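You operate a simulated robot arm through the tools that you are given. There is no shell and no other tool. Be economical: measure what you need, move in short steps, check, and stop when the job is done.

Carry out the task below with a simulated robot arm. There is one attempt and no reset: what you move stays moved.

## Task
Ladle soup into the bowl on the pink plate; cover the dish again.
Fine: two or three ladles; the used ladle goes on the teal plate; the bowl stays on its plate, the other bowls stay put and empty.

The check looks at the end state, three seconds after you hand in, the way a careful person would. Anything else that was tipped, shoved, dropped, spilled or broken makes it a failure. A push-on lid holds only when it is set on centred and level and pressed home; a screw cap is set on level and turned clockwise until tight.

## Robot
A 7-joint arm with a two-finger parallel gripper on a trunk, on a base that drives. Base frame: it is fixed to the floor where the robot stands at the start and does not move with it; the origin is under the middle of the robot, x ahead of it, y to its left, z up; the surface under the hand at the start is at about z = 750. Units: mm, degrees, N and s.
With the tool pointing down near the work surface it reaches from about 360 to 780 mm from the robot's upright axis, wherever it stands. Its first joint turns from -166.0 to 166.0 degrees. Places, roughly: dining table [900, -700, 800]; plate [400, -700, 800]; white bowl [500, -1250, 750]. Payload 3.91 kg.
The TCP is the grasp point between the finger pads, 30 mm short of the fingertips. In the tool frame z runs along the fingers and y along their closing line. The gripper opens to 110 mm. The fingers are 20 mm wide and 10 mm thick; the gripper's body (48 by 112 mm) begins 55 mm behind the TCP.
Orientation is that of the tool frame in the base frame, as a unit quaternion [x, y, z, w]. With the fingers straight down and closing along the base's y, the tool's x points along the base's -x, its y along +y and its z along -z.

## Interface
- The arm moves only by the tool apply_moves. Its argument "increments" is a list that holds one entry, the list of rows, each a list of 7 numbers: the closure in counts, from 0 (fully open) to 255 (shut), then the shift along the base's x, y, z in mm, then the turn, a rotation vector about the base's x, y, z in rad. In form: [[[hand, tx, ty, tz, wx, wy, wz], ...]]. A call has 1 to 10 rows; each row is the pose to reach, as a shift and turn from the pose commanded when the call began. Rows are played at 5 a second. More than 50 mm and 8.6 degrees between two rows, or a gripper value outside its range, and nothing of the call is played. Where a pose cannot be reached the arm comes as near as it can. A force on the tool above 40 N (or 10 N above the force at the start of the call, whichever is more), or a blocked arm, ends the call early, and 0.2 s more pass. The fingers move at their own pace (about 153 mm/s each) and stop on an object; they squeeze with about 32 N. The grip force told is the motor's: it shows also when the fingers shut on nothing. Time passes only in rows, and 0.2 s behind the last, so rows that repeat a pose let the fingers close. It gives the time, the measured TCP pose, the force on the tool (base axes), the opening and the grip force at its end, in the units of the frame above (readings bear some noise), with the torque about the TCP (base axes, N m) and any sound that the robot's microphone picked up, and new pictures: "show" is both (left out), scene, wrist or none.
- Cameras (640 x 400 px; columns grow to the right, rows downward): "scene" is now at [-12.8, 115.1, 1496]; the picture's right is [-0.49, -0.87, 0.00], its down [-0.65, 0.37, -0.67] and it looks along [0.58, -0.33, -0.74] (base axes); focal length 258 px, centre (320, 200). "wrist" rides on the gripper at [77, 7, -114] in the tool frame; the picture's right is [-0.09, 1.00, 0.00], its down [-0.80, -0.07, -0.59] and it looks along [-0.59, -0.05, 0.80] (tool axes); focal length 270 px, centre (320, 200). There is no depth. A picture from a camera that has moved, and an enlarged one, comes with that camera's place and axes in the base frame and with its lens. The place of the scene camera against the robot may be out by one fixed shift of up to 12 mm in any direction.
- move_column(by): slides the trunk up (or, below 0, down) by that many mm; the arm and the scene camera ride with it, the base frame stays. It gives what a move gives, with no picture.
- drive_base(legs): drives the robot by 1 to 6 legs, each [ahead, turn to the left] in mm and degrees, along the robot's own axes; the way and the turn of a leg run together, so that a leg with both is an arc; at most 1500 mm and 180 degrees a leg. The arm and the cameras ride along, it lands a little off, and it stops where it bumps. It gives what a move gives, and a new picture of the scene camera.
- aim_head(pan, tilt): turns the head with the scene camera to pan (to the left, within 155 degrees either way) and tilt (down, from -29 to 69), counted from straight ahead of the robot. It gives what a move gives, and a new picture of the scene camera.
- close_up(camera, box): a new picture of the part [left, top, right, bottom] of that camera's present view, enlarged. It takes no simulated time.
- job_done(): hands the job in; it is judged then, once.

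Go step by step. Nothing tells you exact positions but the pictures and the camera data: compare them with the known pose of the tool, close in by small moves and look again before you grip or let go. The budget is 120 turns and 260 pictures, counting those below and the enlarged ones. Unless the task says otherwise, let go and move clear before handing in, and close with one line.

The tools are called after ">>>" as name(argument=value, ...) on one line, values as JSON. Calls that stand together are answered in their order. apply_moves: Moves the arm, as the interface text tells. Its arguments: {"type":"object","properties":{"increments":{"type":"array"},"show":{"type":"string","enum":["both","scene","wrist","none"]}},"required":["increments"]} The other tools are called the same way: move_column (by) slides the trunk up or down; drive_base (legs) drives the base; aim_head (pan, tilt) turns the head that bears the scene camera; close_up (camera, box) takes an enlarged picture of a part of a camera's view; job_done () hands the job in.

At the start:

```text
time: 0.0
position: [242.2, -349.3, 1125.0]
orientation: [0.0, 1.0, 0.0, -0.001]
ft_force: [-0.2, -0.1, 0.0]
torque: [0.0, -0.01, 0.01]
grip_width: 110.2
gripper_force: 0.0
trunk travel left (down, up): [-475.0, 135.0]
robot x, y, heading: [-0.6, -0.2, 0.1]
head pan, tilt: [-29.6, 48.0]
```

scene: 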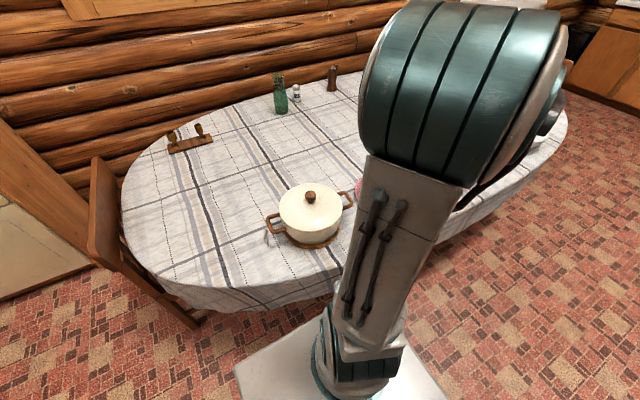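
wrist: 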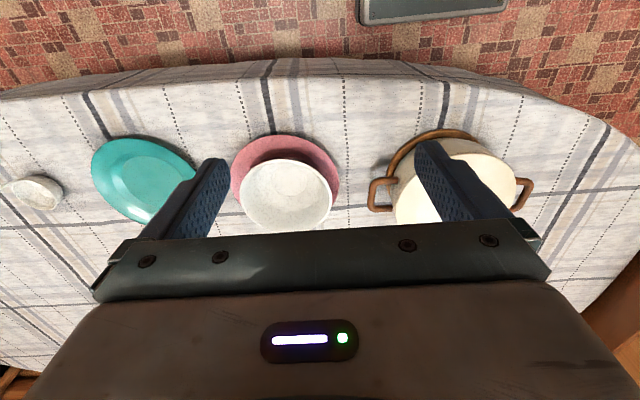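

The pot is near (430,-145), the pink-plate bowl near (468,-440), and the teal plate near (430,-740). I can't see the ladle yet, so I'm looking around.

>>> aim_head(pan=-75, tilt=40)

>>> close_up(camera="wrist", box=[340, 100, 560, 240])

>>> aim_head(pan=0, tilt=40)

```text
time: 1.1
position: [243.6, -348.9, 1125.4]
orientation: [0.0, 1.0, 0.0, 0.001]
ft_force: [-0.3, 0.1, 0.2]
torque: [0.02, 0.01, 0.0]
grip_width: 109.8
gripper_force: 0.0
trunk travel left (down, up): [-475.0, 135.0]
robot x, y, heading: [1.0, -0.6, -0.2]
head pan, tilt: [-75.0, 40.0]
camera scene: at [-59.2, 71.9, 1507.5], right [-0.97, -0.26, 0.0], down [-0.17, 0.62, -0.77], along [0.2, -0.74, -0.64], focal length 258 px, centre (320, 200)
```

scene: 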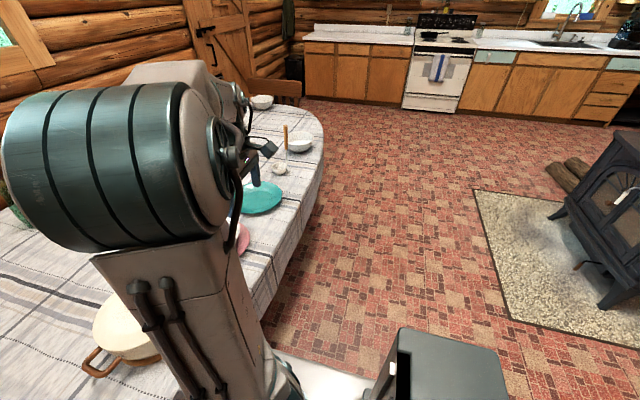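

```text
2.86 times, centred on (450, 170) of wrist
camera zoom: at [165.8, -342.3, 1240.4], right [0.09, 1.0, 0.0], down [0.8, -0.07, 0.59], along [0.59, -0.05, -0.8], focal length 772 px, centre (-51, 286)
```

zoom: 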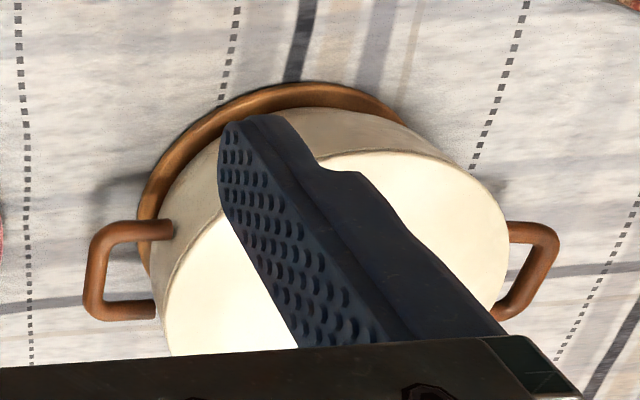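

```text
time: 2.6
position: [243.1, -349.5, 1125.2]
orientation: [0.0, 1.0, 0.0, -0.001]
ft_force: [-0.3, -0.3, -1.0]
torque: [0.0, 0.01, -0.01]
grip_width: 110.0
gripper_force: 0.1
trunk travel left (down, up): [-475.0, 135.0]
robot x, y, heading: [-4.9, -2.5, -0.2]
head pan, tilt: [0.0, 40.0]
camera scene: at [3.7, 153.9, 1507.5], right [0.0, -1.0, 0.0], down [-0.64, 0.0, -0.77], along [0.77, 0.0, -0.64], focal length 258 px, centre (320, 200)
```

scene: 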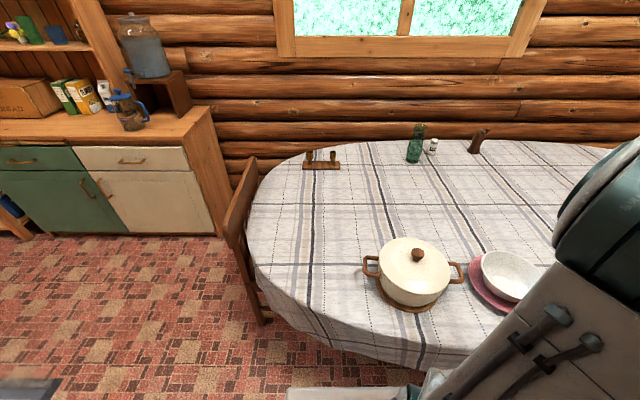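

I need a closer look at the right end of the table, where a wooden handle is standing up.

>>> aim_head(pan=-75, tilt=40)

>>> close_up(camera="scene", box=[220, 80, 340, 220])

>>> close_up(camera="wrist", box=[0, 120, 200, 260])

```text
time: 4.1
position: [243.3, -349.6, 1125.9]
orientation: [0.0, 1.0, -0.001, 0.0]
ft_force: [-0.1, -0.7, 0.2]
torque: [0.0, 0.01, -0.01]
grip_width: 110.2
gripper_force: 0.0
trunk travel left (down, up): [-475.0, 135.0]
robot x, y, heading: [1.3, 0.0, 0.1]
head pan, tilt: [-75.0, 40.0]
camera scene: at [-59.2, 71.9, 1507.5], right [-0.97, -0.26, 0.0], down [-0.17, 0.62, -0.77], along [0.2, -0.74, -0.64], focal length 258 px, centre (320, 200)
```

scene: 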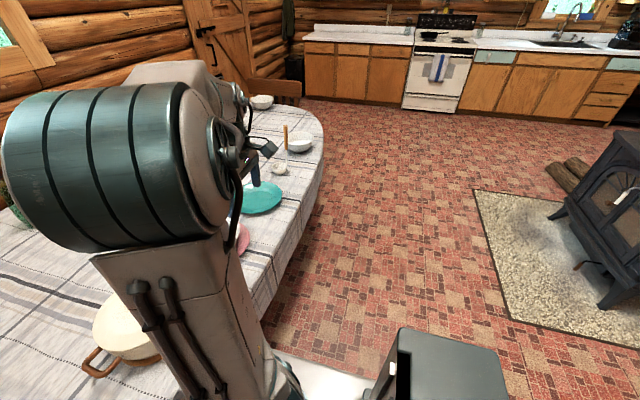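

```text
2.86 times, centred on (280, 150) of scene
camera zoom: at [-59.2, 71.9, 1507.5], right [-0.97, -0.26, 0.0], down [-0.17, 0.62, -0.77], along [0.2, -0.74, -0.64], focal length 739 px, centre (434, 343)
```

zoom: 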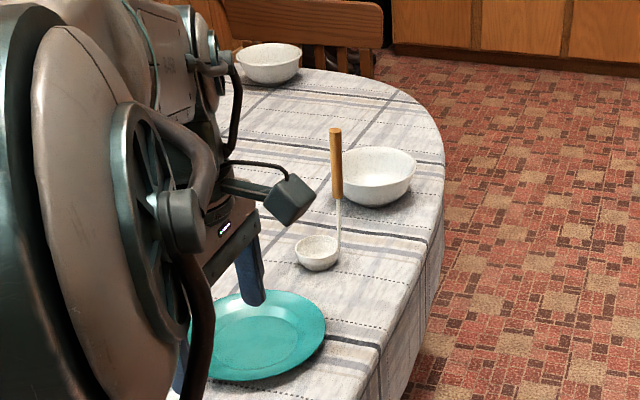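

```text
2.86 times, centred on (100, 190) of wrist
camera zoom: at [165.8, -342.3, 1240.4], right [0.09, 1.0, 0.0], down [0.8, -0.07, 0.59], along [0.59, -0.05, -0.8], focal length 772 px, centre (949, 229)
```

zoom: 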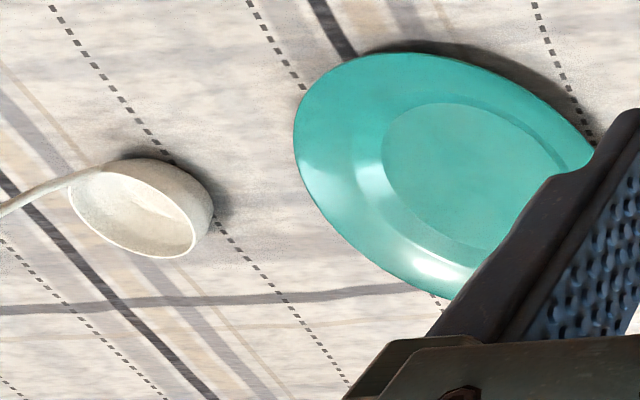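

The ladle is standing upright with its cup near (440,-967) and its handle top near (405,-1005,1000). From about (0,-450) the arm can reach everything, so I'm moving the base there.

>>> drive_base(legs=[[-120, 0], [0, -90], [450, 0], [0, 90], [120, 0]])

>>> aim_head(pan=-20, tilt=45)

>>> aim_head(pan=25, tilt=50)

```text
time: 16.2
position: [215.3, -809.6, 1125.4]
orientation: [0.017, 1.0, 0.0, 0.0]
ft_force: [0.7, -0.3, 0.5]
torque: [0.01, 0.02, 0.01]
grip_width: 110.0
gripper_force: 0.0
trunk travel left (down, up): [-475.0, 135.0]
robot x, y, heading: [-17.5, -450.6, -2.2]
head pan, tilt: [-75.0, 40.0]
camera scene: at [-72.0, -378.8, 1507.6], right [-0.97, -0.23, 0.0], down [-0.15, 0.63, -0.77], along [0.17, -0.75, -0.64], focal length 258 px, centre (320, 200)
```

scene: 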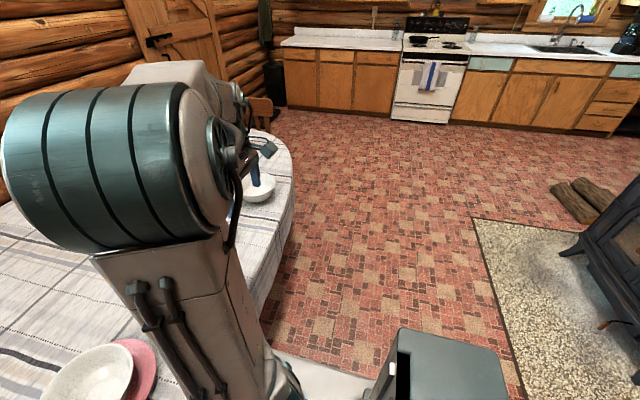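

```text
time: 17.4
position: [214.5, -808.1, 1125.6]
orientation: [0.016, 1.0, 0.0, 0.0]
ft_force: [0.6, 0.3, -0.5]
torque: [-0.02, -0.02, -0.01]
grip_width: 110.0
gripper_force: 0.1
trunk travel left (down, up): [-475.0, 135.0]
robot x, y, heading: [-16.8, -454.8, -2.0]
head pan, tilt: [-20.0, 45.0]
camera scene: at [-16.6, -326.3, 1500.3], right [-0.37, -0.93, 0.0], down [-0.66, 0.26, -0.71], along [0.66, -0.26, -0.71], focal length 258 px, centre (320, 200)
```

scene: 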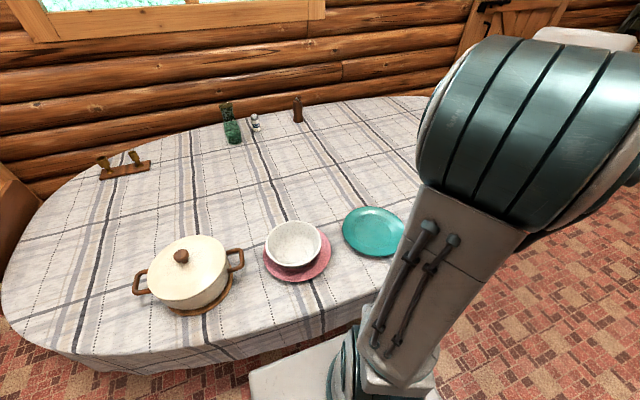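

```text
time: 18.5
position: [215.8, -809.8, 1126.5]
orientation: [0.017, 1.0, 0.0, 0.0]
ft_force: [0.1, -0.2, 0.4]
torque: [-0.01, 0.0, -0.01]
grip_width: 110.3
gripper_force: 0.1
trunk travel left (down, up): [-475.0, 135.0]
robot x, y, heading: [-18.4, -452.7, -1.8]
head pan, tilt: [25.0, 50.0]
camera scene: at [-21.1, -265.8, 1493.4], right [0.39, -0.92, 0.0], down [-0.7, -0.3, -0.64], along [0.59, 0.25, -0.77], focal length 258 px, centre (320, 200)
```

scene: 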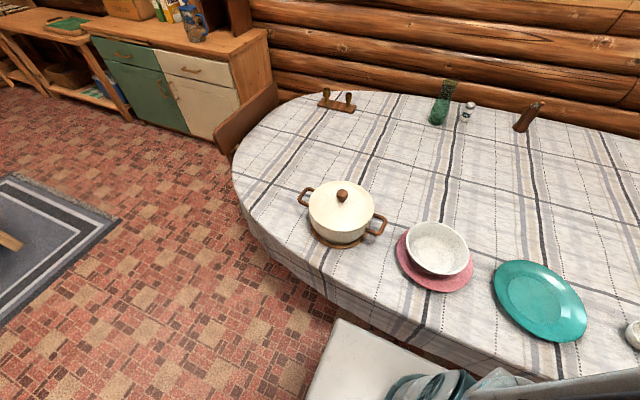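

The base landed well and everything on the table is in view. Now I'm moving the arm over the pot to measure the lid.

>>> apply_moves(increments=[[[0, 35, 35, 0, 0, 0, 0.01], [0, 70, 70, 0, 0, 0, 0.02], [0, 105, 105, 0, 0, 0, 0.034], [0, 140, 140, 0, 0, 0, 0.034], [0, 175, 175, 0, 0, 0, 0.034], [0, 175, 225, 0, 0, 0, 0.034], [0, 175, 275, 0, 0, 0, 0.034], [0, 175, 325, 0, 0, 0, 0.034], [0, 175, 375, 0, 0, 0, 0.034], [0, 175, 425, 0, 0, 0, 0.034]]], show="none")

>>> apply_moves(increments=[[[0, 0, 48, 0, 0, 0, 0], [0, 0, 96, 0, 0, 0, 0], [0, 0, 144, 0, 0, 0, 0], [0, 0, 192, 0, 0, 0, 0], [0, 0, 235, 0, 0, 0, 0]]])

```text
time: 20.7
position: [389.8, -383.3, 1124.0]
orientation: [0.0, 1.0, -0.001, 0.0]
ft_force: [0.2, -0.3, -0.3]
torque: [-0.01, 0.0, -0.01]
grip_width: 110.0
gripper_force: 0.0
trunk travel left (down, up): [-475.0, 135.0]
robot x, y, heading: [-15.8, -451.9, -2.0]
head pan, tilt: [25.0, 50.0]
```

```text
time: 21.9
position: [388.2, -147.9, 1124.0]
orientation: [-0.001, 1.0, 0.001, 0.0]
ft_force: [-0.1, 0.0, 0.7]
torque: [0.02, 0.01, -0.03]
grip_width: 110.3
gripper_force: 0.0
trunk travel left (down, up): [-475.0, 135.0]
robot x, y, heading: [-17.3, -449.8, -2.1]
head pan, tilt: [25.0, 50.0]
camera scene: at [-21.0, -264.8, 1493.2], right [0.39, -0.92, 0.0], down [-0.7, -0.3, -0.64], along [0.59, 0.25, -0.77], focal length 258 px, centre (320, 200)
camera wrist: at [312.1, -141.5, 1238.7], right [0.09, 1.0, 0.0], down [0.8, -0.07, 0.59], along [0.59, -0.05, -0.8], focal length 270 px, centre (320, 200)
```

scene: 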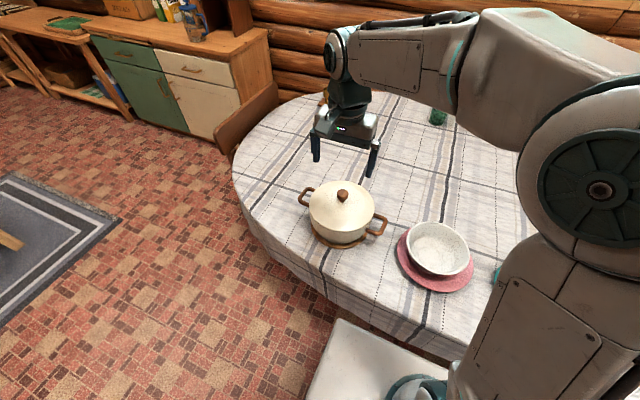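
wrist: 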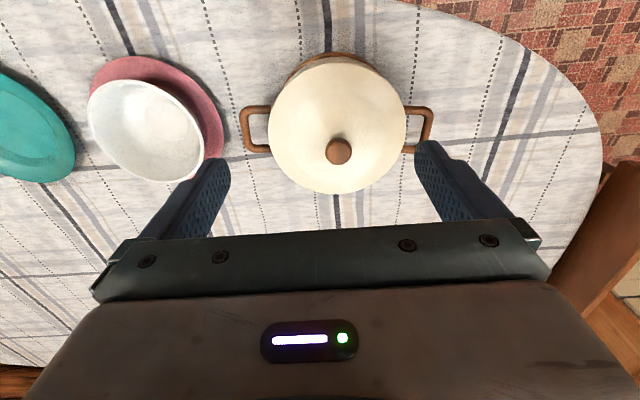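

The knob works out to about (480,-128,895). I'm moving above it to refine that.

>>> apply_moves(increments=[[[0, 30, 7, -30, 0, 0, 0], [0, 60, 14, -60, 0, 0, 0], [0, 92, 20, -85, 0, 0, 0], [60, 92, 20, -120, 0, 0, 0], [100, 92, 20, -135, 0, 0, 0]]])

>>> close_up(camera="scene", box=[280, 100, 420, 260])

```text
time: 23.1
position: [483.0, -131.5, 989.2]
orientation: [-0.002, 1.0, 0.0, 0.0]
ft_force: [0.1, 0.2, 0.1]
torque: [-0.02, -0.02, -0.03]
grip_width: 67.0
gripper_force: 0.0
trunk travel left (down, up): [-475.0, 135.0]
robot x, y, heading: [-16.3, -449.7, -1.8]
head pan, tilt: [25.0, 50.0]
camera scene: at [-21.2, -265.4, 1493.3], right [0.39, -0.92, 0.0], down [-0.7, -0.3, -0.64], along [0.59, 0.25, -0.77], focal length 258 px, centre (320, 200)
camera wrist: at [406.2, -124.0, 1104.3], right [0.09, 1.0, 0.0], down [0.8, -0.07, 0.59], along [0.59, -0.05, -0.8], focal length 270 px, centre (320, 200)
```

scene: 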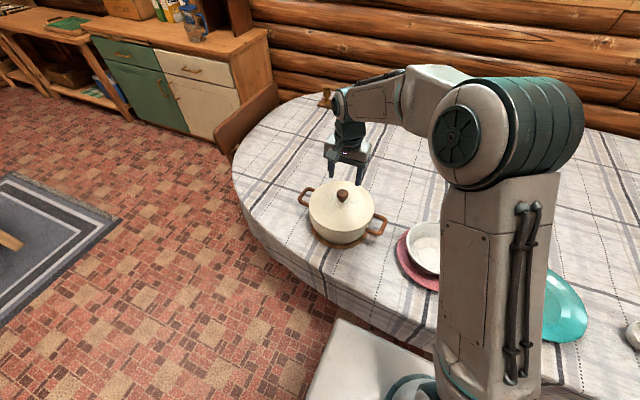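
wrist: 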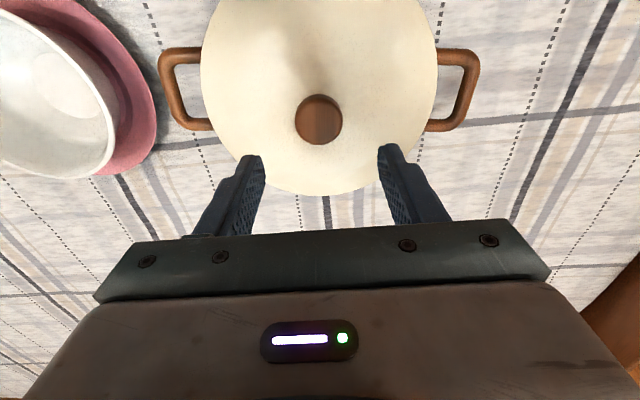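

```text
2.50 times, centred on (350, 180) of scene
camera zoom: at [-21.2, -265.4, 1493.3], right [0.39, -0.92, 0.0], down [-0.7, -0.3, -0.64], along [0.59, 0.25, -0.77], focal length 646 px, centre (245, 250)
```

zoom: 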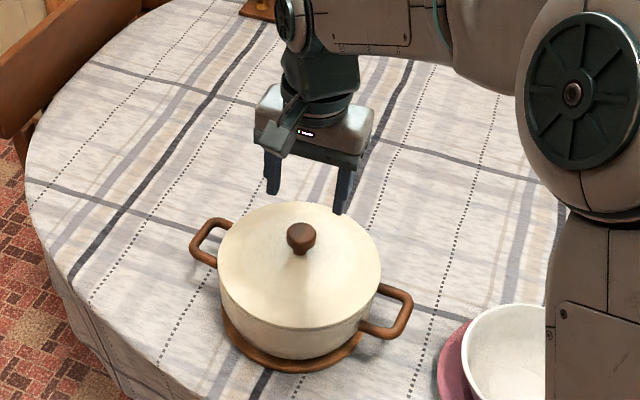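

The two wrist rays put the knob at (477.5,-131.5) with its top near z 903. I'm descending around it.

>>> apply_moves(increments=[[[100, -5.5, 0, -25, 0, 0, 0], [100, -5.5, 0, -50, 0, 0, 0], [100, -5.5, 0, -65, 0, 0, 0], [100, -5.5, 0, -79, 0, 0, 0]]])

>>> close_up(camera="scene", box=[300, 130, 400, 230])

```text
time: 24.1
position: [476.4, -128.8, 911.8]
orientation: [0.0, 1.0, -0.001, 0.0]
ft_force: [0.0, 0.0, -0.3]
torque: [0.01, 0.0, -0.02]
grip_width: 66.9
gripper_force: 0.0
trunk travel left (down, up): [-475.0, 135.0]
robot x, y, heading: [-15.5, -453.3, -2.1]
head pan, tilt: [25.0, 50.0]
camera scene: at [-21.0, -265.3, 1493.3], right [0.39, -0.92, 0.0], down [-0.7, -0.3, -0.64], along [0.59, 0.25, -0.77], focal length 258 px, centre (320, 200)
camera wrist: at [400.0, -122.5, 1025.4], right [0.09, 1.0, 0.0], down [0.8, -0.07, 0.59], along [0.59, -0.05, -0.8], focal length 270 px, centre (320, 200)
```

scene: 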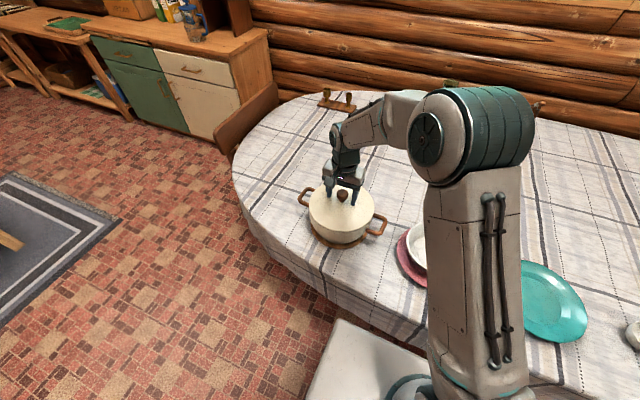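
wrist: 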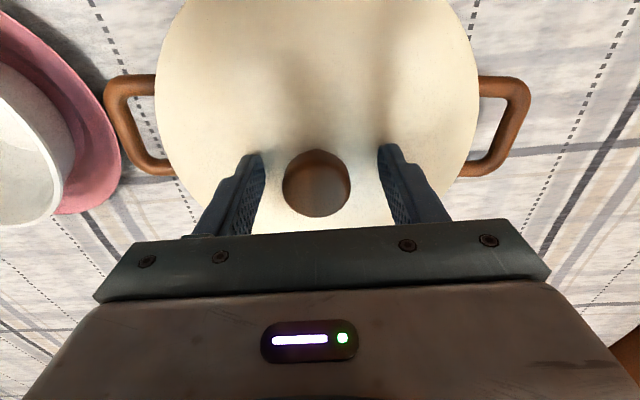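

```text
4.00 times, centred on (350, 180) of scene
camera zoom: at [-21.0, -265.3, 1493.3], right [0.39, -0.92, 0.0], down [-0.7, -0.3, -0.64], along [0.59, 0.25, -0.77], focal length 1034 px, centre (200, 280)
```

zoom: 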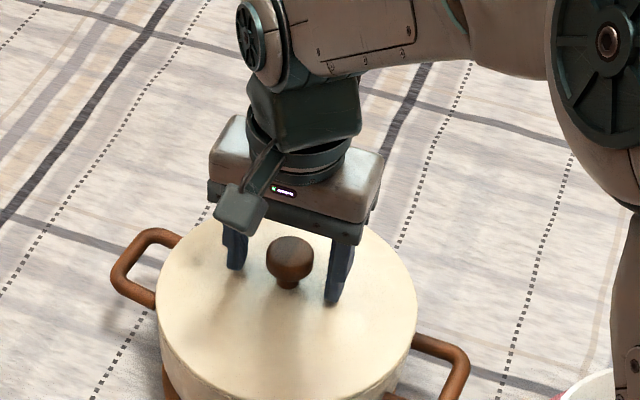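

The knob sits centred between the fingers, so I'm closing on it.

>>> apply_moves(increments=[[[100, 2, -2, -1, 0, 0, 0], [255, 2, -2, -1, 0, 0, 0], [255, 2, -2, -1, 0, 0, 0], [255, 2, -2, -1, 0, 0, 0], [255, 2, -2, -1, 0, 0, 0]]], show="wrist")

```text
time: 25.3
position: [479.6, -131.8, 910.6]
orientation: [0.0, 1.0, 0.0, 0.0]
ft_force: [0.1, 0.5, -0.1]
torque: [-0.01, 0.03, 0.01]
grip_width: 34.5
gripper_force: 31.7
trunk travel left (down, up): [-475.0, 135.0]
robot x, y, heading: [-13.3, -450.4, -2.1]
head pan, tilt: [25.0, 50.0]
heard: snap
camera wrist: at [402.0, -125.0, 1025.0], right [0.09, 1.0, 0.0], down [0.8, -0.07, 0.59], along [0.59, -0.05, -0.8], focal length 270 px, centre (320, 200)
```

wrist: 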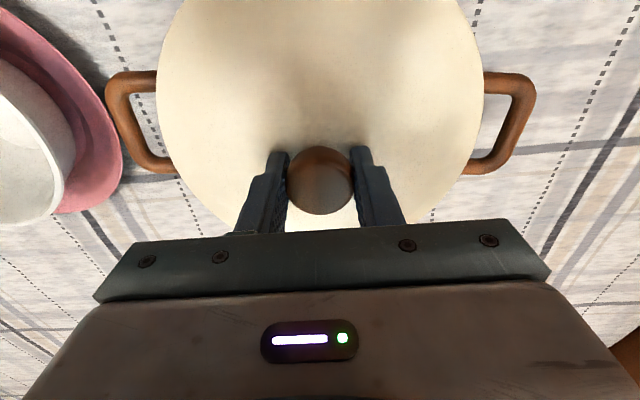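

I have the knob at 34.5 mm and heard a snap. I'm lifting gently.

>>> apply_moves(increments=[[[255, 0, 0, 4, 0, 0, 0], [255, 0, 0, 8, 0, 0, 0], [255, 0, 0, 14, 0, 0, 0], [255, 0, 0, 22, 0, 0, 0], [255, 0, 0, 35, 0, 0, 0], [255, 0, 0, 50, 0, 0, 0]]])

>>> close_up(camera="scene", box=[280, 110, 420, 260])

```text
time: 26.7
position: [479.6, -133.1, 959.9]
orientation: [-0.001, 1.0, 0.0, 0.0]
ft_force: [0.5, -0.5, -1.9]
torque: [-0.02, -0.02, 0.05]
grip_width: 34.7
gripper_force: 32.1
trunk travel left (down, up): [-475.0, 135.0]
robot x, y, heading: [-16.2, -452.6, -2.0]
head pan, tilt: [25.0, 50.0]
camera scene: at [-21.1, -265.4, 1493.3], right [0.39, -0.92, 0.0], down [-0.7, -0.3, -0.64], along [0.59, 0.25, -0.77], focal length 258 px, centre (320, 200)
camera wrist: at [401.6, -125.1, 1076.0], right [0.09, 1.0, 0.0], down [0.8, -0.07, 0.59], along [0.59, -0.05, -0.8], focal length 270 px, centre (320, 200)
```

scene: 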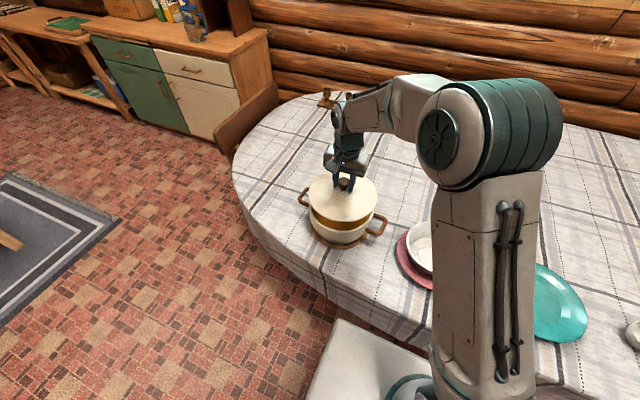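
wrist: 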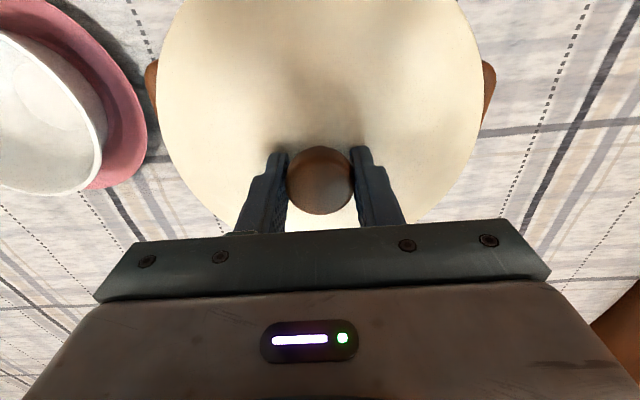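

```text
2.67 times, centred on (350, 185) of scene
camera zoom: at [-21.1, -265.4, 1493.3], right [0.39, -0.92, 0.0], down [-0.7, -0.3, -0.64], along [0.59, 0.25, -0.77], focal length 689 px, centre (240, 240)
```

zoom: 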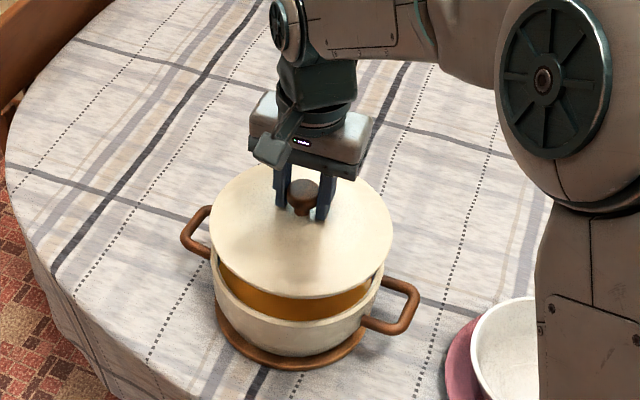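

The lid is off and amber soup is visible. I'll set the lid on the clear cloth near (675,-285).

>>> apply_moves(increments=[[[255, 0, 0, 30, 0, 0, 0], [255, 33, -25, 40, 0, 0, 0], [255, 66, -50, 40, 0, 0, 0], [255, 99, -76, 40, 0, 0, 0], [255, 132, -102, 40, 0, 0, 0], [255, 165, -127, 40, 0, 0, 0], [255, 195, -152, 30, 0, 0, 0], [255, 195, -152, 0, 0, 0, 0], [255, 195, -152, -40, 0, 0, 0], [255, 195, -152, -80, 0, 0, 0]]])

>>> close_up(camera="scene", box=[300, 80, 520, 260])

```text
time: 28.9
position: [673.8, -282.4, 878.3]
orientation: [0.0, 1.0, 0.0, -0.001]
ft_force: [0.5, 0.2, -1.9]
torque: [0.0, 0.02, -0.03]
grip_width: 34.6
gripper_force: 31.8
trunk travel left (down, up): [-475.0, 135.0]
robot x, y, heading: [-18.2, -452.2, -2.0]
head pan, tilt: [25.0, 50.0]
camera scene: at [-20.4, -265.3, 1493.4], right [0.39, -0.92, 0.0], down [-0.71, -0.3, -0.64], along [0.59, 0.25, -0.77], focal length 258 px, centre (320, 200)
camera wrist: at [596.9, -275.3, 992.2], right [0.09, 1.0, 0.0], down [0.8, -0.07, 0.59], along [0.59, -0.05, -0.8], focal length 270 px, centre (320, 200)
```

scene: 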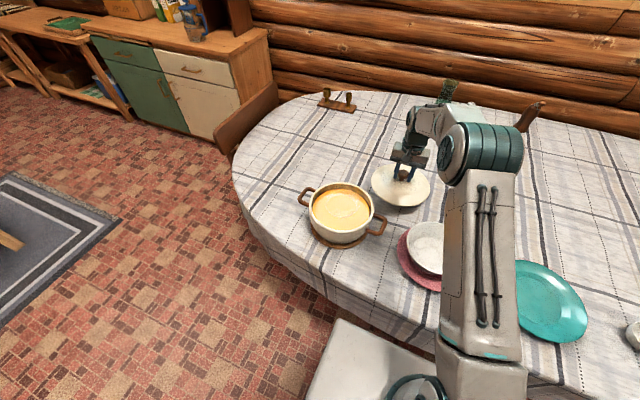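
wrist: 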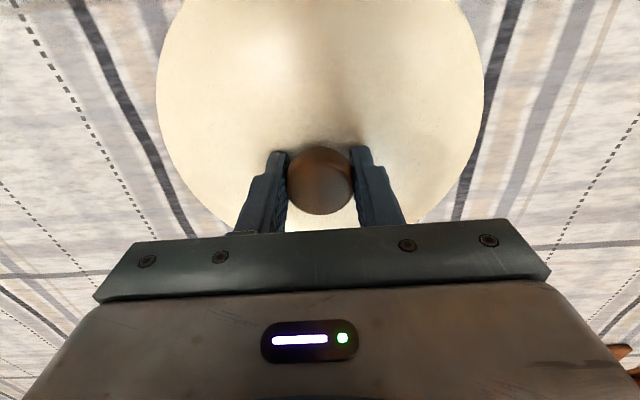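

```text
2.22 times, centred on (410, 170) of scene
camera zoom: at [-20.4, -265.3, 1493.4], right [0.39, -0.92, 0.0], down [-0.71, -0.3, -0.64], along [0.59, 0.25, -0.77], focal length 574 px, centre (120, 267)
```

zoom: 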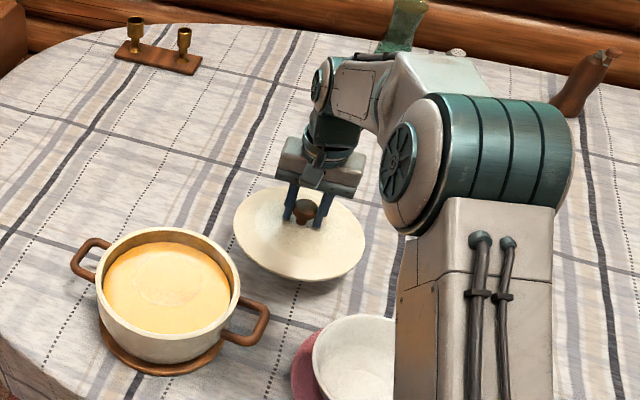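

Lowering the lid toward the cloth.

>>> apply_moves(increments=[[[255, 0, 0, -25, 0, 0, 0], [255, 0, 0, -45, 0, 0, 0], [255, 0, 0, -55, 0, 0, 0], [255, 0, 0, -60, 0, 0, 0]]])

>>> close_up(camera="scene", box=[350, 130, 450, 220])

```text
time: 29.9
position: [672.9, -281.8, 820.2]
orientation: [-0.001, 1.0, 0.0, 0.0]
ft_force: [0.5, -0.2, -0.4]
torque: [0.0, 0.03, 0.03]
grip_width: 35.0
gripper_force: 31.9
trunk travel left (down, up): [-475.0, 135.0]
robot x, y, heading: [-13.2, -447.5, -2.0]
head pan, tilt: [25.0, 50.0]
camera scene: at [-20.8, -265.4, 1493.3], right [0.39, -0.92, 0.0], down [-0.7, -0.3, -0.64], along [0.59, 0.25, -0.77], focal length 258 px, centre (320, 200)
camera wrist: at [596.5, -275.8, 934.7], right [0.09, 1.0, 0.0], down [0.8, -0.07, 0.59], along [0.59, -0.05, -0.8], focal length 270 px, centre (320, 200)
```

scene: 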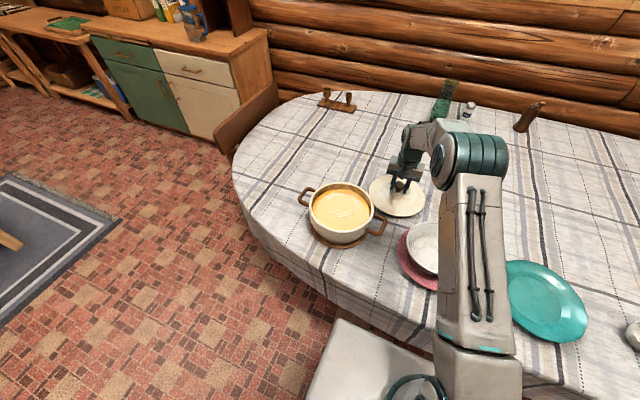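
wrist: 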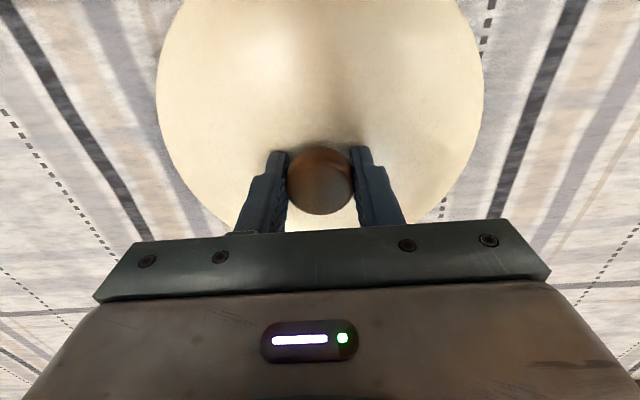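

```text
4.44 times, centred on (400, 175) of scene
camera zoom: at [-20.8, -265.4, 1493.3], right [0.39, -0.92, 0.0], down [-0.7, -0.3, -0.64], along [0.59, 0.25, -0.77], focal length 1149 px, centre (-36, 311)
```

zoom: 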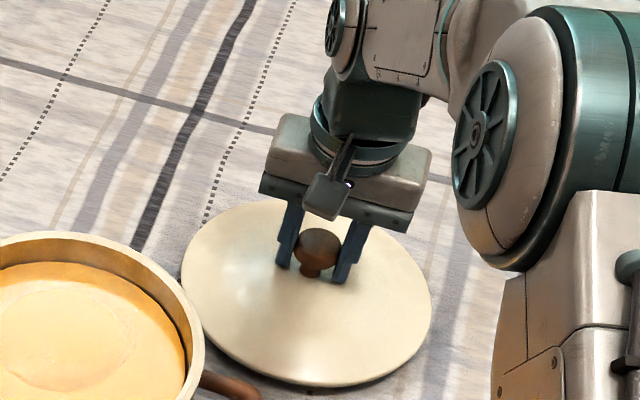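

>>> apply_moves(increments=[[[255, 0, 0, -2, 0, 0, 0], [255, 0, 0, -4, 0, 0, 0], [255, 0, 0, -6, 0, 0, 0]]], show="none")

```text
time: 30.7
position: [673.6, -283.5, 814.2]
orientation: [0.0, 1.0, 0.0, 0.001]
ft_force: [-0.4, -0.5, -1.1]
torque: [-0.03, 0.01, 0.01]
grip_width: 34.5
gripper_force: 31.7
trunk travel left (down, up): [-475.0, 135.0]
robot x, y, heading: [-14.4, -452.8, -1.9]
head pan, tilt: [25.0, 50.0]
```

>>> apply_moves(increments=[[[255, 0, 0, -2, 0, 0, 0], [255, 0, 0, -4, 0, 0, 0], [255, 0, 0, -6, 0, 0, 0], [255, 0, 0, -8, 0, 0, 0]]], show="none")

>>> close_up(camera="scene", box=[350, 130, 450, 220])

```text
time: 31.7
position: [673.4, -284.7, 807.1]
orientation: [0.0, 1.0, 0.001, 0.0]
ft_force: [-0.3, -0.4, -2.0]
torque: [-0.02, 0.01, -0.06]
grip_width: 34.6
gripper_force: 32.2
trunk travel left (down, up): [-475.0, 135.0]
robot x, y, heading: [-13.6, -453.1, -1.9]
head pan, tilt: [25.0, 50.0]
```

```text
4.44 times, centred on (400, 175) of scene
camera zoom: at [-20.8, -265.4, 1493.3], right [0.39, -0.92, 0.0], down [-0.7, -0.3, -0.64], along [0.59, 0.25, -0.77], focal length 1149 px, centre (-36, 311)
```

zoom: 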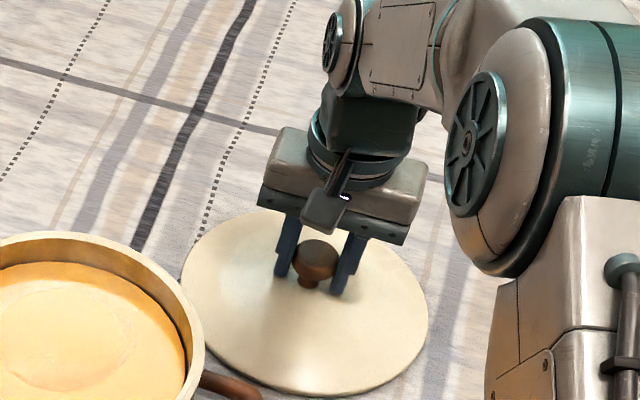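

>>> apply_moves(increments=[[[255, 0, 0, -2, 0, 0, 0], [255, 0, 0, -4, 0, 0, 0], [255, 0, 0, -6, 0, 0, 0], [255, 0, 0, -8, 0, 0, 0]]], show="none")

>>> close_up(camera="scene", box=[350, 130, 450, 220])

```text
time: 32.7
position: [673.8, -284.7, 804.3]
orientation: [0.0, 1.0, 0.002, 0.006]
ft_force: [-0.2, 0.7, 40.6]
torque: [0.03, 0.1, 0.04]
grip_width: 34.6
gripper_force: 31.5
trunk travel left (down, up): [-475.0, 135.0]
robot x, y, heading: [-13.5, -454.7, -1.8]
head pan, tilt: [25.0, 50.0]
```

```text
4.44 times, centred on (400, 175) of scene
camera zoom: at [-25.5, -266.5, 1494.1], right [0.39, -0.92, 0.0], down [-0.7, -0.3, -0.65], along [0.59, 0.25, -0.76], focal length 1149 px, centre (-36, 311)
```

zoom: 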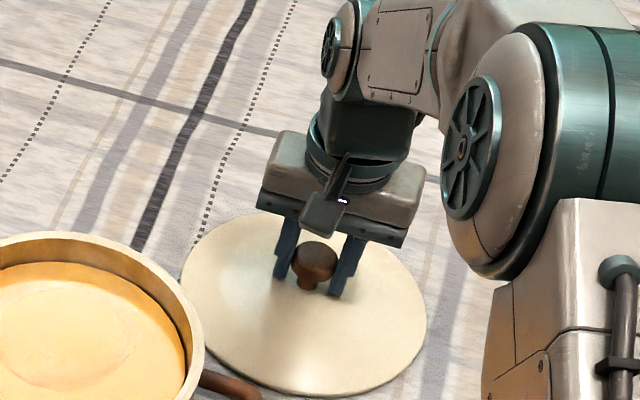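

The lid is on the table, with contact at TCP z of about 805. I'm relieving the force, opening, and rising.

>>> apply_moves(increments=[[[255, 0, 0, 4, 0, 0, 0], [255, 0, 0, 4, 0, 0, 0], [120, 0, 0, 4, 0, 0, 0], [100, 0, 0, 4, 0, 0, 0], [100, 0, 0, 4, 0, 0, 0], [100, 0, 0, 40, 0, 0, 0], [100, 0, 0, 80, 0, 0, 0], [100, 0, 0, 130, 0, 0, 0]]])

```text
time: 34.5
position: [672.6, -283.7, 927.6]
orientation: [-0.001, 1.0, 0.0, 0.0]
ft_force: [0.4, 0.5, -0.7]
torque: [0.03, -0.01, 0.0]
grip_width: 67.0
gripper_force: 0.0
trunk travel left (down, up): [-475.0, 135.0]
robot x, y, heading: [-16.4, -450.3, -1.8]
head pan, tilt: [25.0, 50.0]
camera scene: at [-21.3, -265.5, 1493.3], right [0.39, -0.92, 0.0], down [-0.7, -0.3, -0.64], along [0.59, 0.25, -0.77], focal length 258 px, centre (320, 200)
camera wrist: at [595.6, -276.7, 1041.8], right [0.09, 1.0, 0.0], down [0.8, -0.07, 0.59], along [0.59, -0.05, -0.8], focal length 270 px, centre (320, 200)
```

scene: 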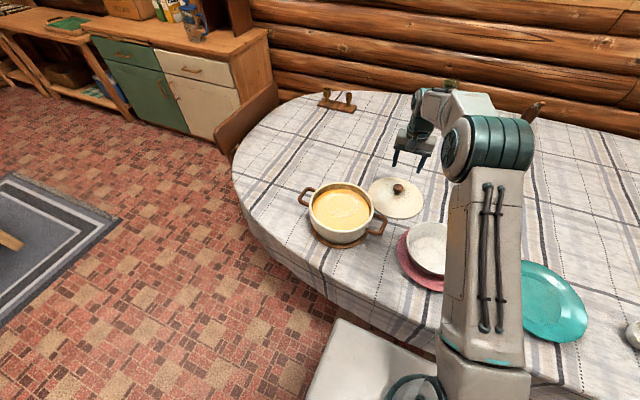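
wrist: 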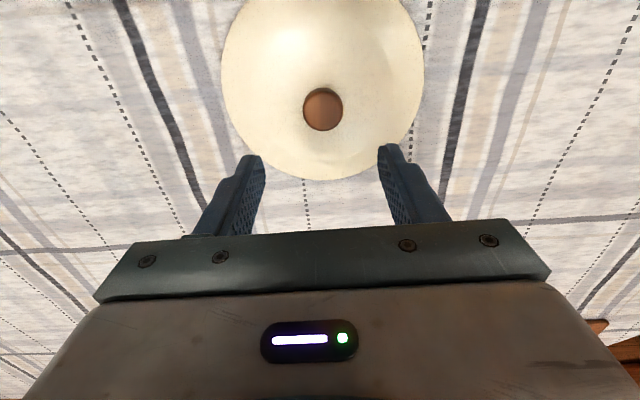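

The lid is resting on the cloth at about (673,-284). Now I'm moving the hand toward the ladle.

>>> apply_moves(increments=[[[50, -25, -35, 20, 0, 0, 0], [0, -50, -70, 40, 0, 0, 0], [0, -75, -105, 60, 0, 0, 0], [0, -100, -140, 80, 0, 0, 0], [0, -125, -175, 100, 0, 0, 0], [0, -150, -210, 120, 0, 0, 0], [0, -175, -245, 140, 0, 0, 0], [0, -200, -280, 160, 0, 0, 0], [0, -225, -315, 180, 0, 0, 0], [0, -250, -350, 200, 0, 0, 0]]], show="none")

>>> apply_moves(increments=[[[0, -7, -46, 0, 0, 0, 0], [0, -14, -92, 0, 0, 0, 0], [0, -21, -138, 0, 0, 0, 0], [0, -28, -184, 0, 0, 0, 0], [0, -35, -230, 0, 0, 0, 0], [0, -42, -276, 0, 0, 0, 0], [0, -42, -322, 0, 0, 0, 0]]], show="wrist")

>>> aim_head(pan=-50, tilt=45)

```text
time: 36.7
position: [421.3, -634.5, 1128.1]
orientation: [0.0, 1.0, 0.0, 0.0]
ft_force: [-0.6, 0.0, 0.4]
torque: [0.04, 0.02, 0.01]
grip_width: 110.0
gripper_force: 0.0
trunk travel left (down, up): [-475.0, 135.0]
robot x, y, heading: [-14.4, -450.2, -2.1]
head pan, tilt: [25.0, 50.0]
```

```text
time: 38.3
position: [377.0, -956.5, 1128.7]
orientation: [0.0, 1.0, 0.001, -0.001]
ft_force: [-0.3, -0.3, 0.3]
torque: [0.01, 0.02, 0.02]
grip_width: 110.1
gripper_force: 0.1
trunk travel left (down, up): [-475.0, 135.0]
robot x, y, heading: [-16.5, -450.5, -2.0]
head pan, tilt: [25.0, 50.0]
camera wrist: at [301.3, -949.0, 1242.5], right [0.09, 1.0, 0.0], down [0.8, -0.07, 0.59], along [0.59, -0.05, -0.8], focal length 270 px, centre (320, 200)
```

wrist: 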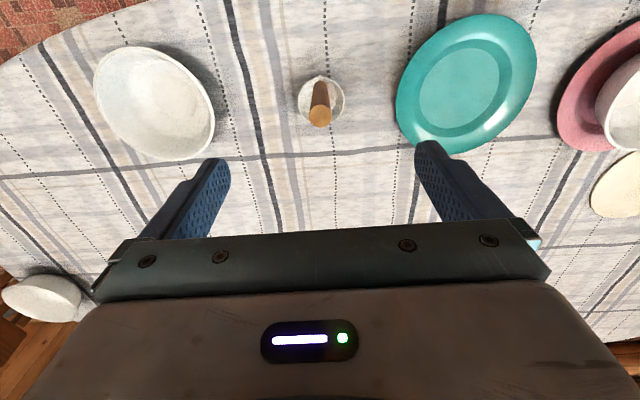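

```text
time: 39.8
position: [379.1, -954.6, 1128.0]
orientation: [0.0, 1.0, 0.0, -0.001]
ft_force: [0.2, -0.5, 0.3]
torque: [-0.02, 0.0, 0.02]
grip_width: 109.9
gripper_force: 0.1
trunk travel left (down, up): [-475.0, 135.0]
robot x, y, heading: [-16.7, -454.0, -1.8]
head pan, tilt: [-50.0, 45.0]
camera scene: at [-41.7, -360.0, 1500.3], right [-0.79, -0.62, 0.0], down [-0.44, 0.56, -0.71], along [0.44, -0.56, -0.71], focal length 258 px, centre (320, 200)
```

scene: 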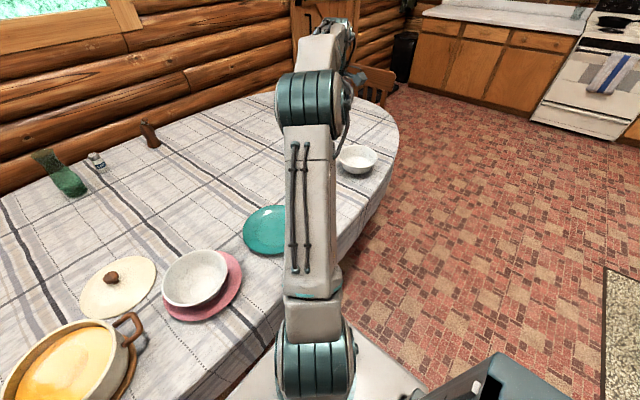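

The handle top triangulates to about (382,-956,1018), with the cup on its +x side. I'm descending partway to confirm.

>>> apply_moves(increments=[[[0, 4, -1, -30, 0, 0, 0], [0, 4, -1, -55, 0, 0, 0]]], show="wrist")

>>> close_up(camera="wrist", box=[240, 60, 400, 160])

```text
time: 40.4
position: [383.7, -955.3, 1073.8]
orientation: [0.0, 1.0, 0.0, 0.0]
ft_force: [-0.5, 0.3, -1.3]
torque: [0.03, 0.0, 0.0]
grip_width: 110.0
gripper_force: 0.0
trunk travel left (down, up): [-475.0, 135.0]
robot x, y, heading: [-15.1, -452.1, -1.9]
head pan, tilt: [-50.0, 45.0]
camera wrist: at [306.9, -947.9, 1188.3], right [0.09, 1.0, 0.0], down [0.8, -0.07, 0.59], along [0.59, -0.05, -0.8], focal length 270 px, centre (320, 200)
```

wrist: 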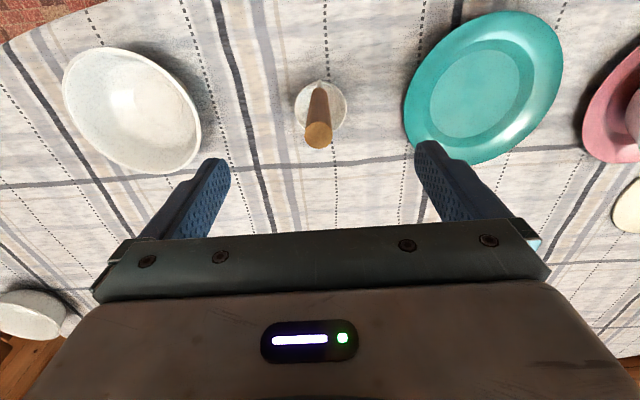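

```text
4.00 times, centred on (320, 110) of wrist
camera zoom: at [306.9, -947.9, 1188.3], right [0.09, 1.0, 0.0], down [0.8, -0.07, 0.59], along [0.59, -0.05, -0.8], focal length 1081 px, centre (320, 560)
```

zoom: 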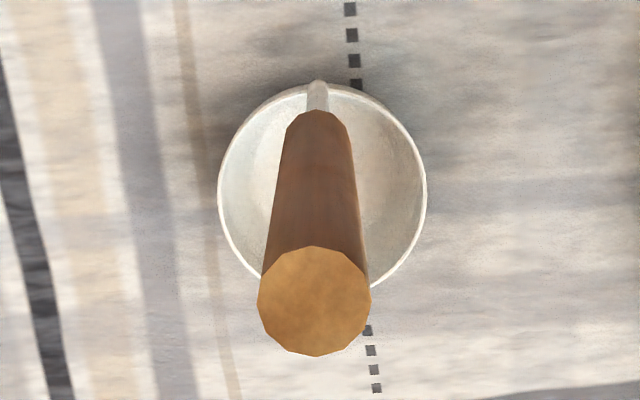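

The handle top is at (381,-955,1014) and about 19 mm across. I'm descending and gripping.

>>> apply_moves(increments=[[[0, -2, 0, -30, 0, 0, 0], [60, -2, 0, -60, 0, 0, 0], [120, -2, 0, -88, 0, 0, 0], [120, -2, 0, -88, 0, 0, 0]]], show="wrist")

>>> apply_moves(increments=[[[170, 0, 0, 0, 0, 0, 0], [200, 0, 0, 0, 0, 0, 0], [255, 0, 0, 0, 0, 0, 0], [255, 0, 0, 0, 0, 0, 0], [255, 0, 0, 0, 0, 0, 0]]], show="wrist")

```text
time: 41.4
position: [383.0, -957.1, 985.8]
orientation: [0.0, 1.0, 0.0, 0.0]
ft_force: [-0.2, 0.1, 0.1]
torque: [-0.04, 0.0, -0.01]
grip_width: 58.2
gripper_force: 0.1
trunk travel left (down, up): [-475.0, 135.0]
robot x, y, heading: [-16.4, -450.8, -1.9]
head pan, tilt: [-50.0, 45.0]
camera wrist: at [305.8, -949.8, 1100.2], right [0.09, 1.0, 0.0], down [0.8, -0.07, 0.59], along [0.59, -0.05, -0.8], focal length 270 px, centre (320, 200)
```

wrist: 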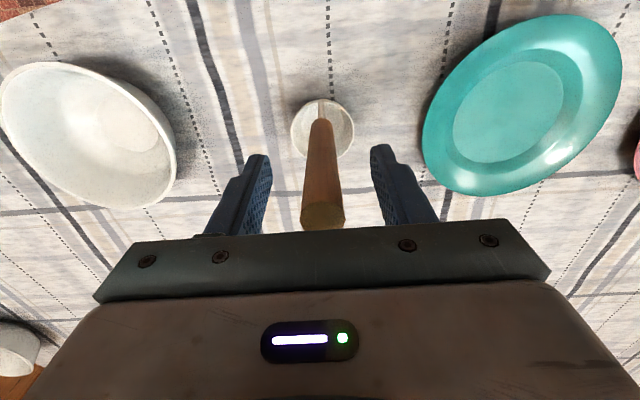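

```text
time: 42.6
position: [383.8, -956.7, 986.3]
orientation: [-0.001, 1.0, 0.001, 0.0]
ft_force: [0.4, -0.3, 0.3]
torque: [0.0, 0.05, -0.02]
grip_width: 19.4
gripper_force: 32.0
trunk travel left (down, up): [-475.0, 135.0]
robot x, y, heading: [-16.7, -453.3, -2.1]
head pan, tilt: [-50.0, 45.0]
camera wrist: at [305.9, -949.7, 1100.5], right [0.09, 1.0, 0.0], down [0.8, -0.07, 0.59], along [0.59, -0.05, -0.8], focal length 270 px, centre (320, 200)
```

wrist: 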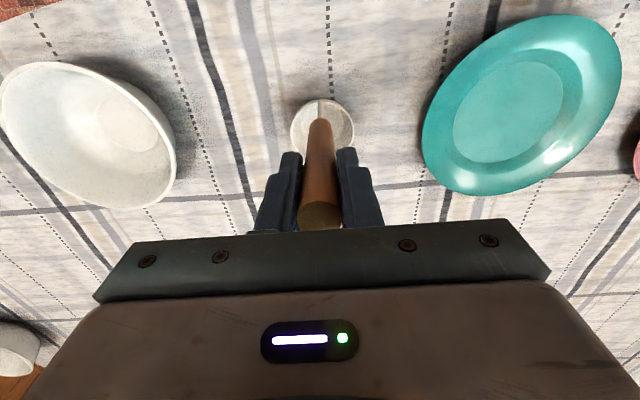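

The ladle is gripped at 19.4 mm. I'm lifting it straight up.

>>> apply_moves(increments=[[[255, 0, 0, 20, 0, 0, 0], [255, 0, 0, 60, 0, 0, 0], [255, 0, 0, 100, 0, 0, 0], [255, 0, 0, 140, 0, 0, 0], [255, 0, 0, 180, 0, 0, 0], [255, 0, 0, 200, 0, 0, 0], [255, 0, 0, 200, 0, 0, 0]]])

>>> close_up(camera="wrist", box=[240, 60, 400, 240])

```text
time: 44.2
position: [384.4, -957.2, 1186.8]
orientation: [0.0, 1.0, 0.001, 0.0]
ft_force: [0.3, 0.7, -2.1]
torque: [0.0, 0.04, -0.01]
grip_width: 19.4
gripper_force: 32.1
trunk travel left (down, up): [-475.0, 135.0]
robot x, y, heading: [-14.4, -448.9, -2.1]
head pan, tilt: [-50.0, 45.0]
camera scene: at [-41.7, -360.2, 1500.3], right [-0.79, -0.62, 0.0], down [-0.44, 0.56, -0.71], along [0.44, -0.56, -0.71], focal length 258 px, centre (320, 200)
camera wrist: at [306.2, -950.5, 1301.2], right [0.09, 1.0, 0.0], down [0.8, -0.07, 0.59], along [0.59, -0.05, -0.8], focal length 270 px, centre (320, 200)
```

scene: 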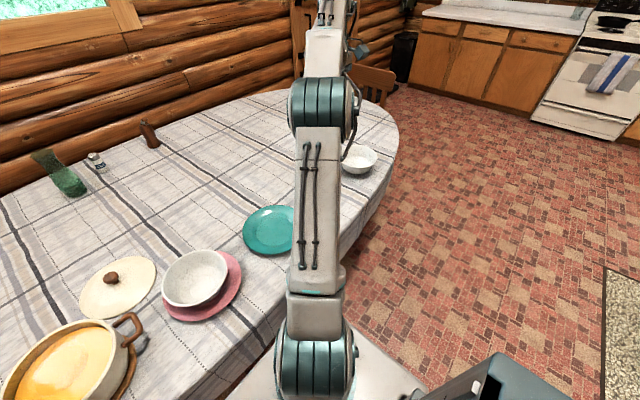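
wrist: 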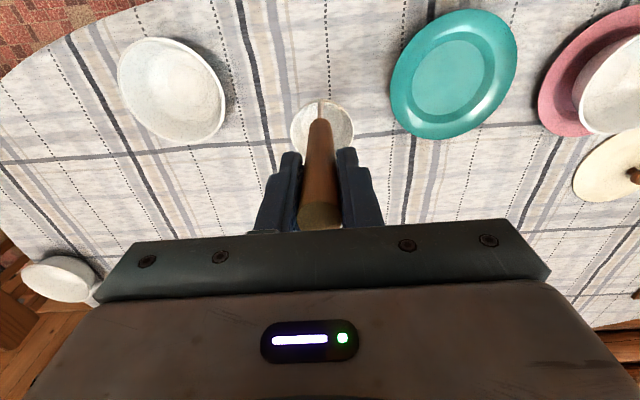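

```text
2.22 times, centred on (320, 150) of wrist
camera zoom: at [306.2, -950.5, 1301.2], right [0.09, 1.0, 0.0], down [0.8, -0.07, 0.59], along [0.59, -0.05, -0.8], focal length 601 px, centre (320, 311)
```

zoom: 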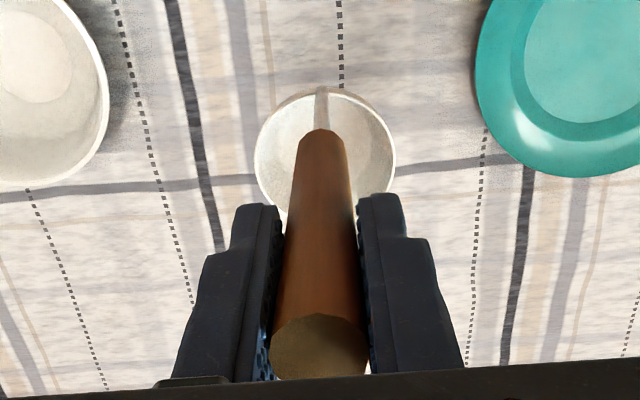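

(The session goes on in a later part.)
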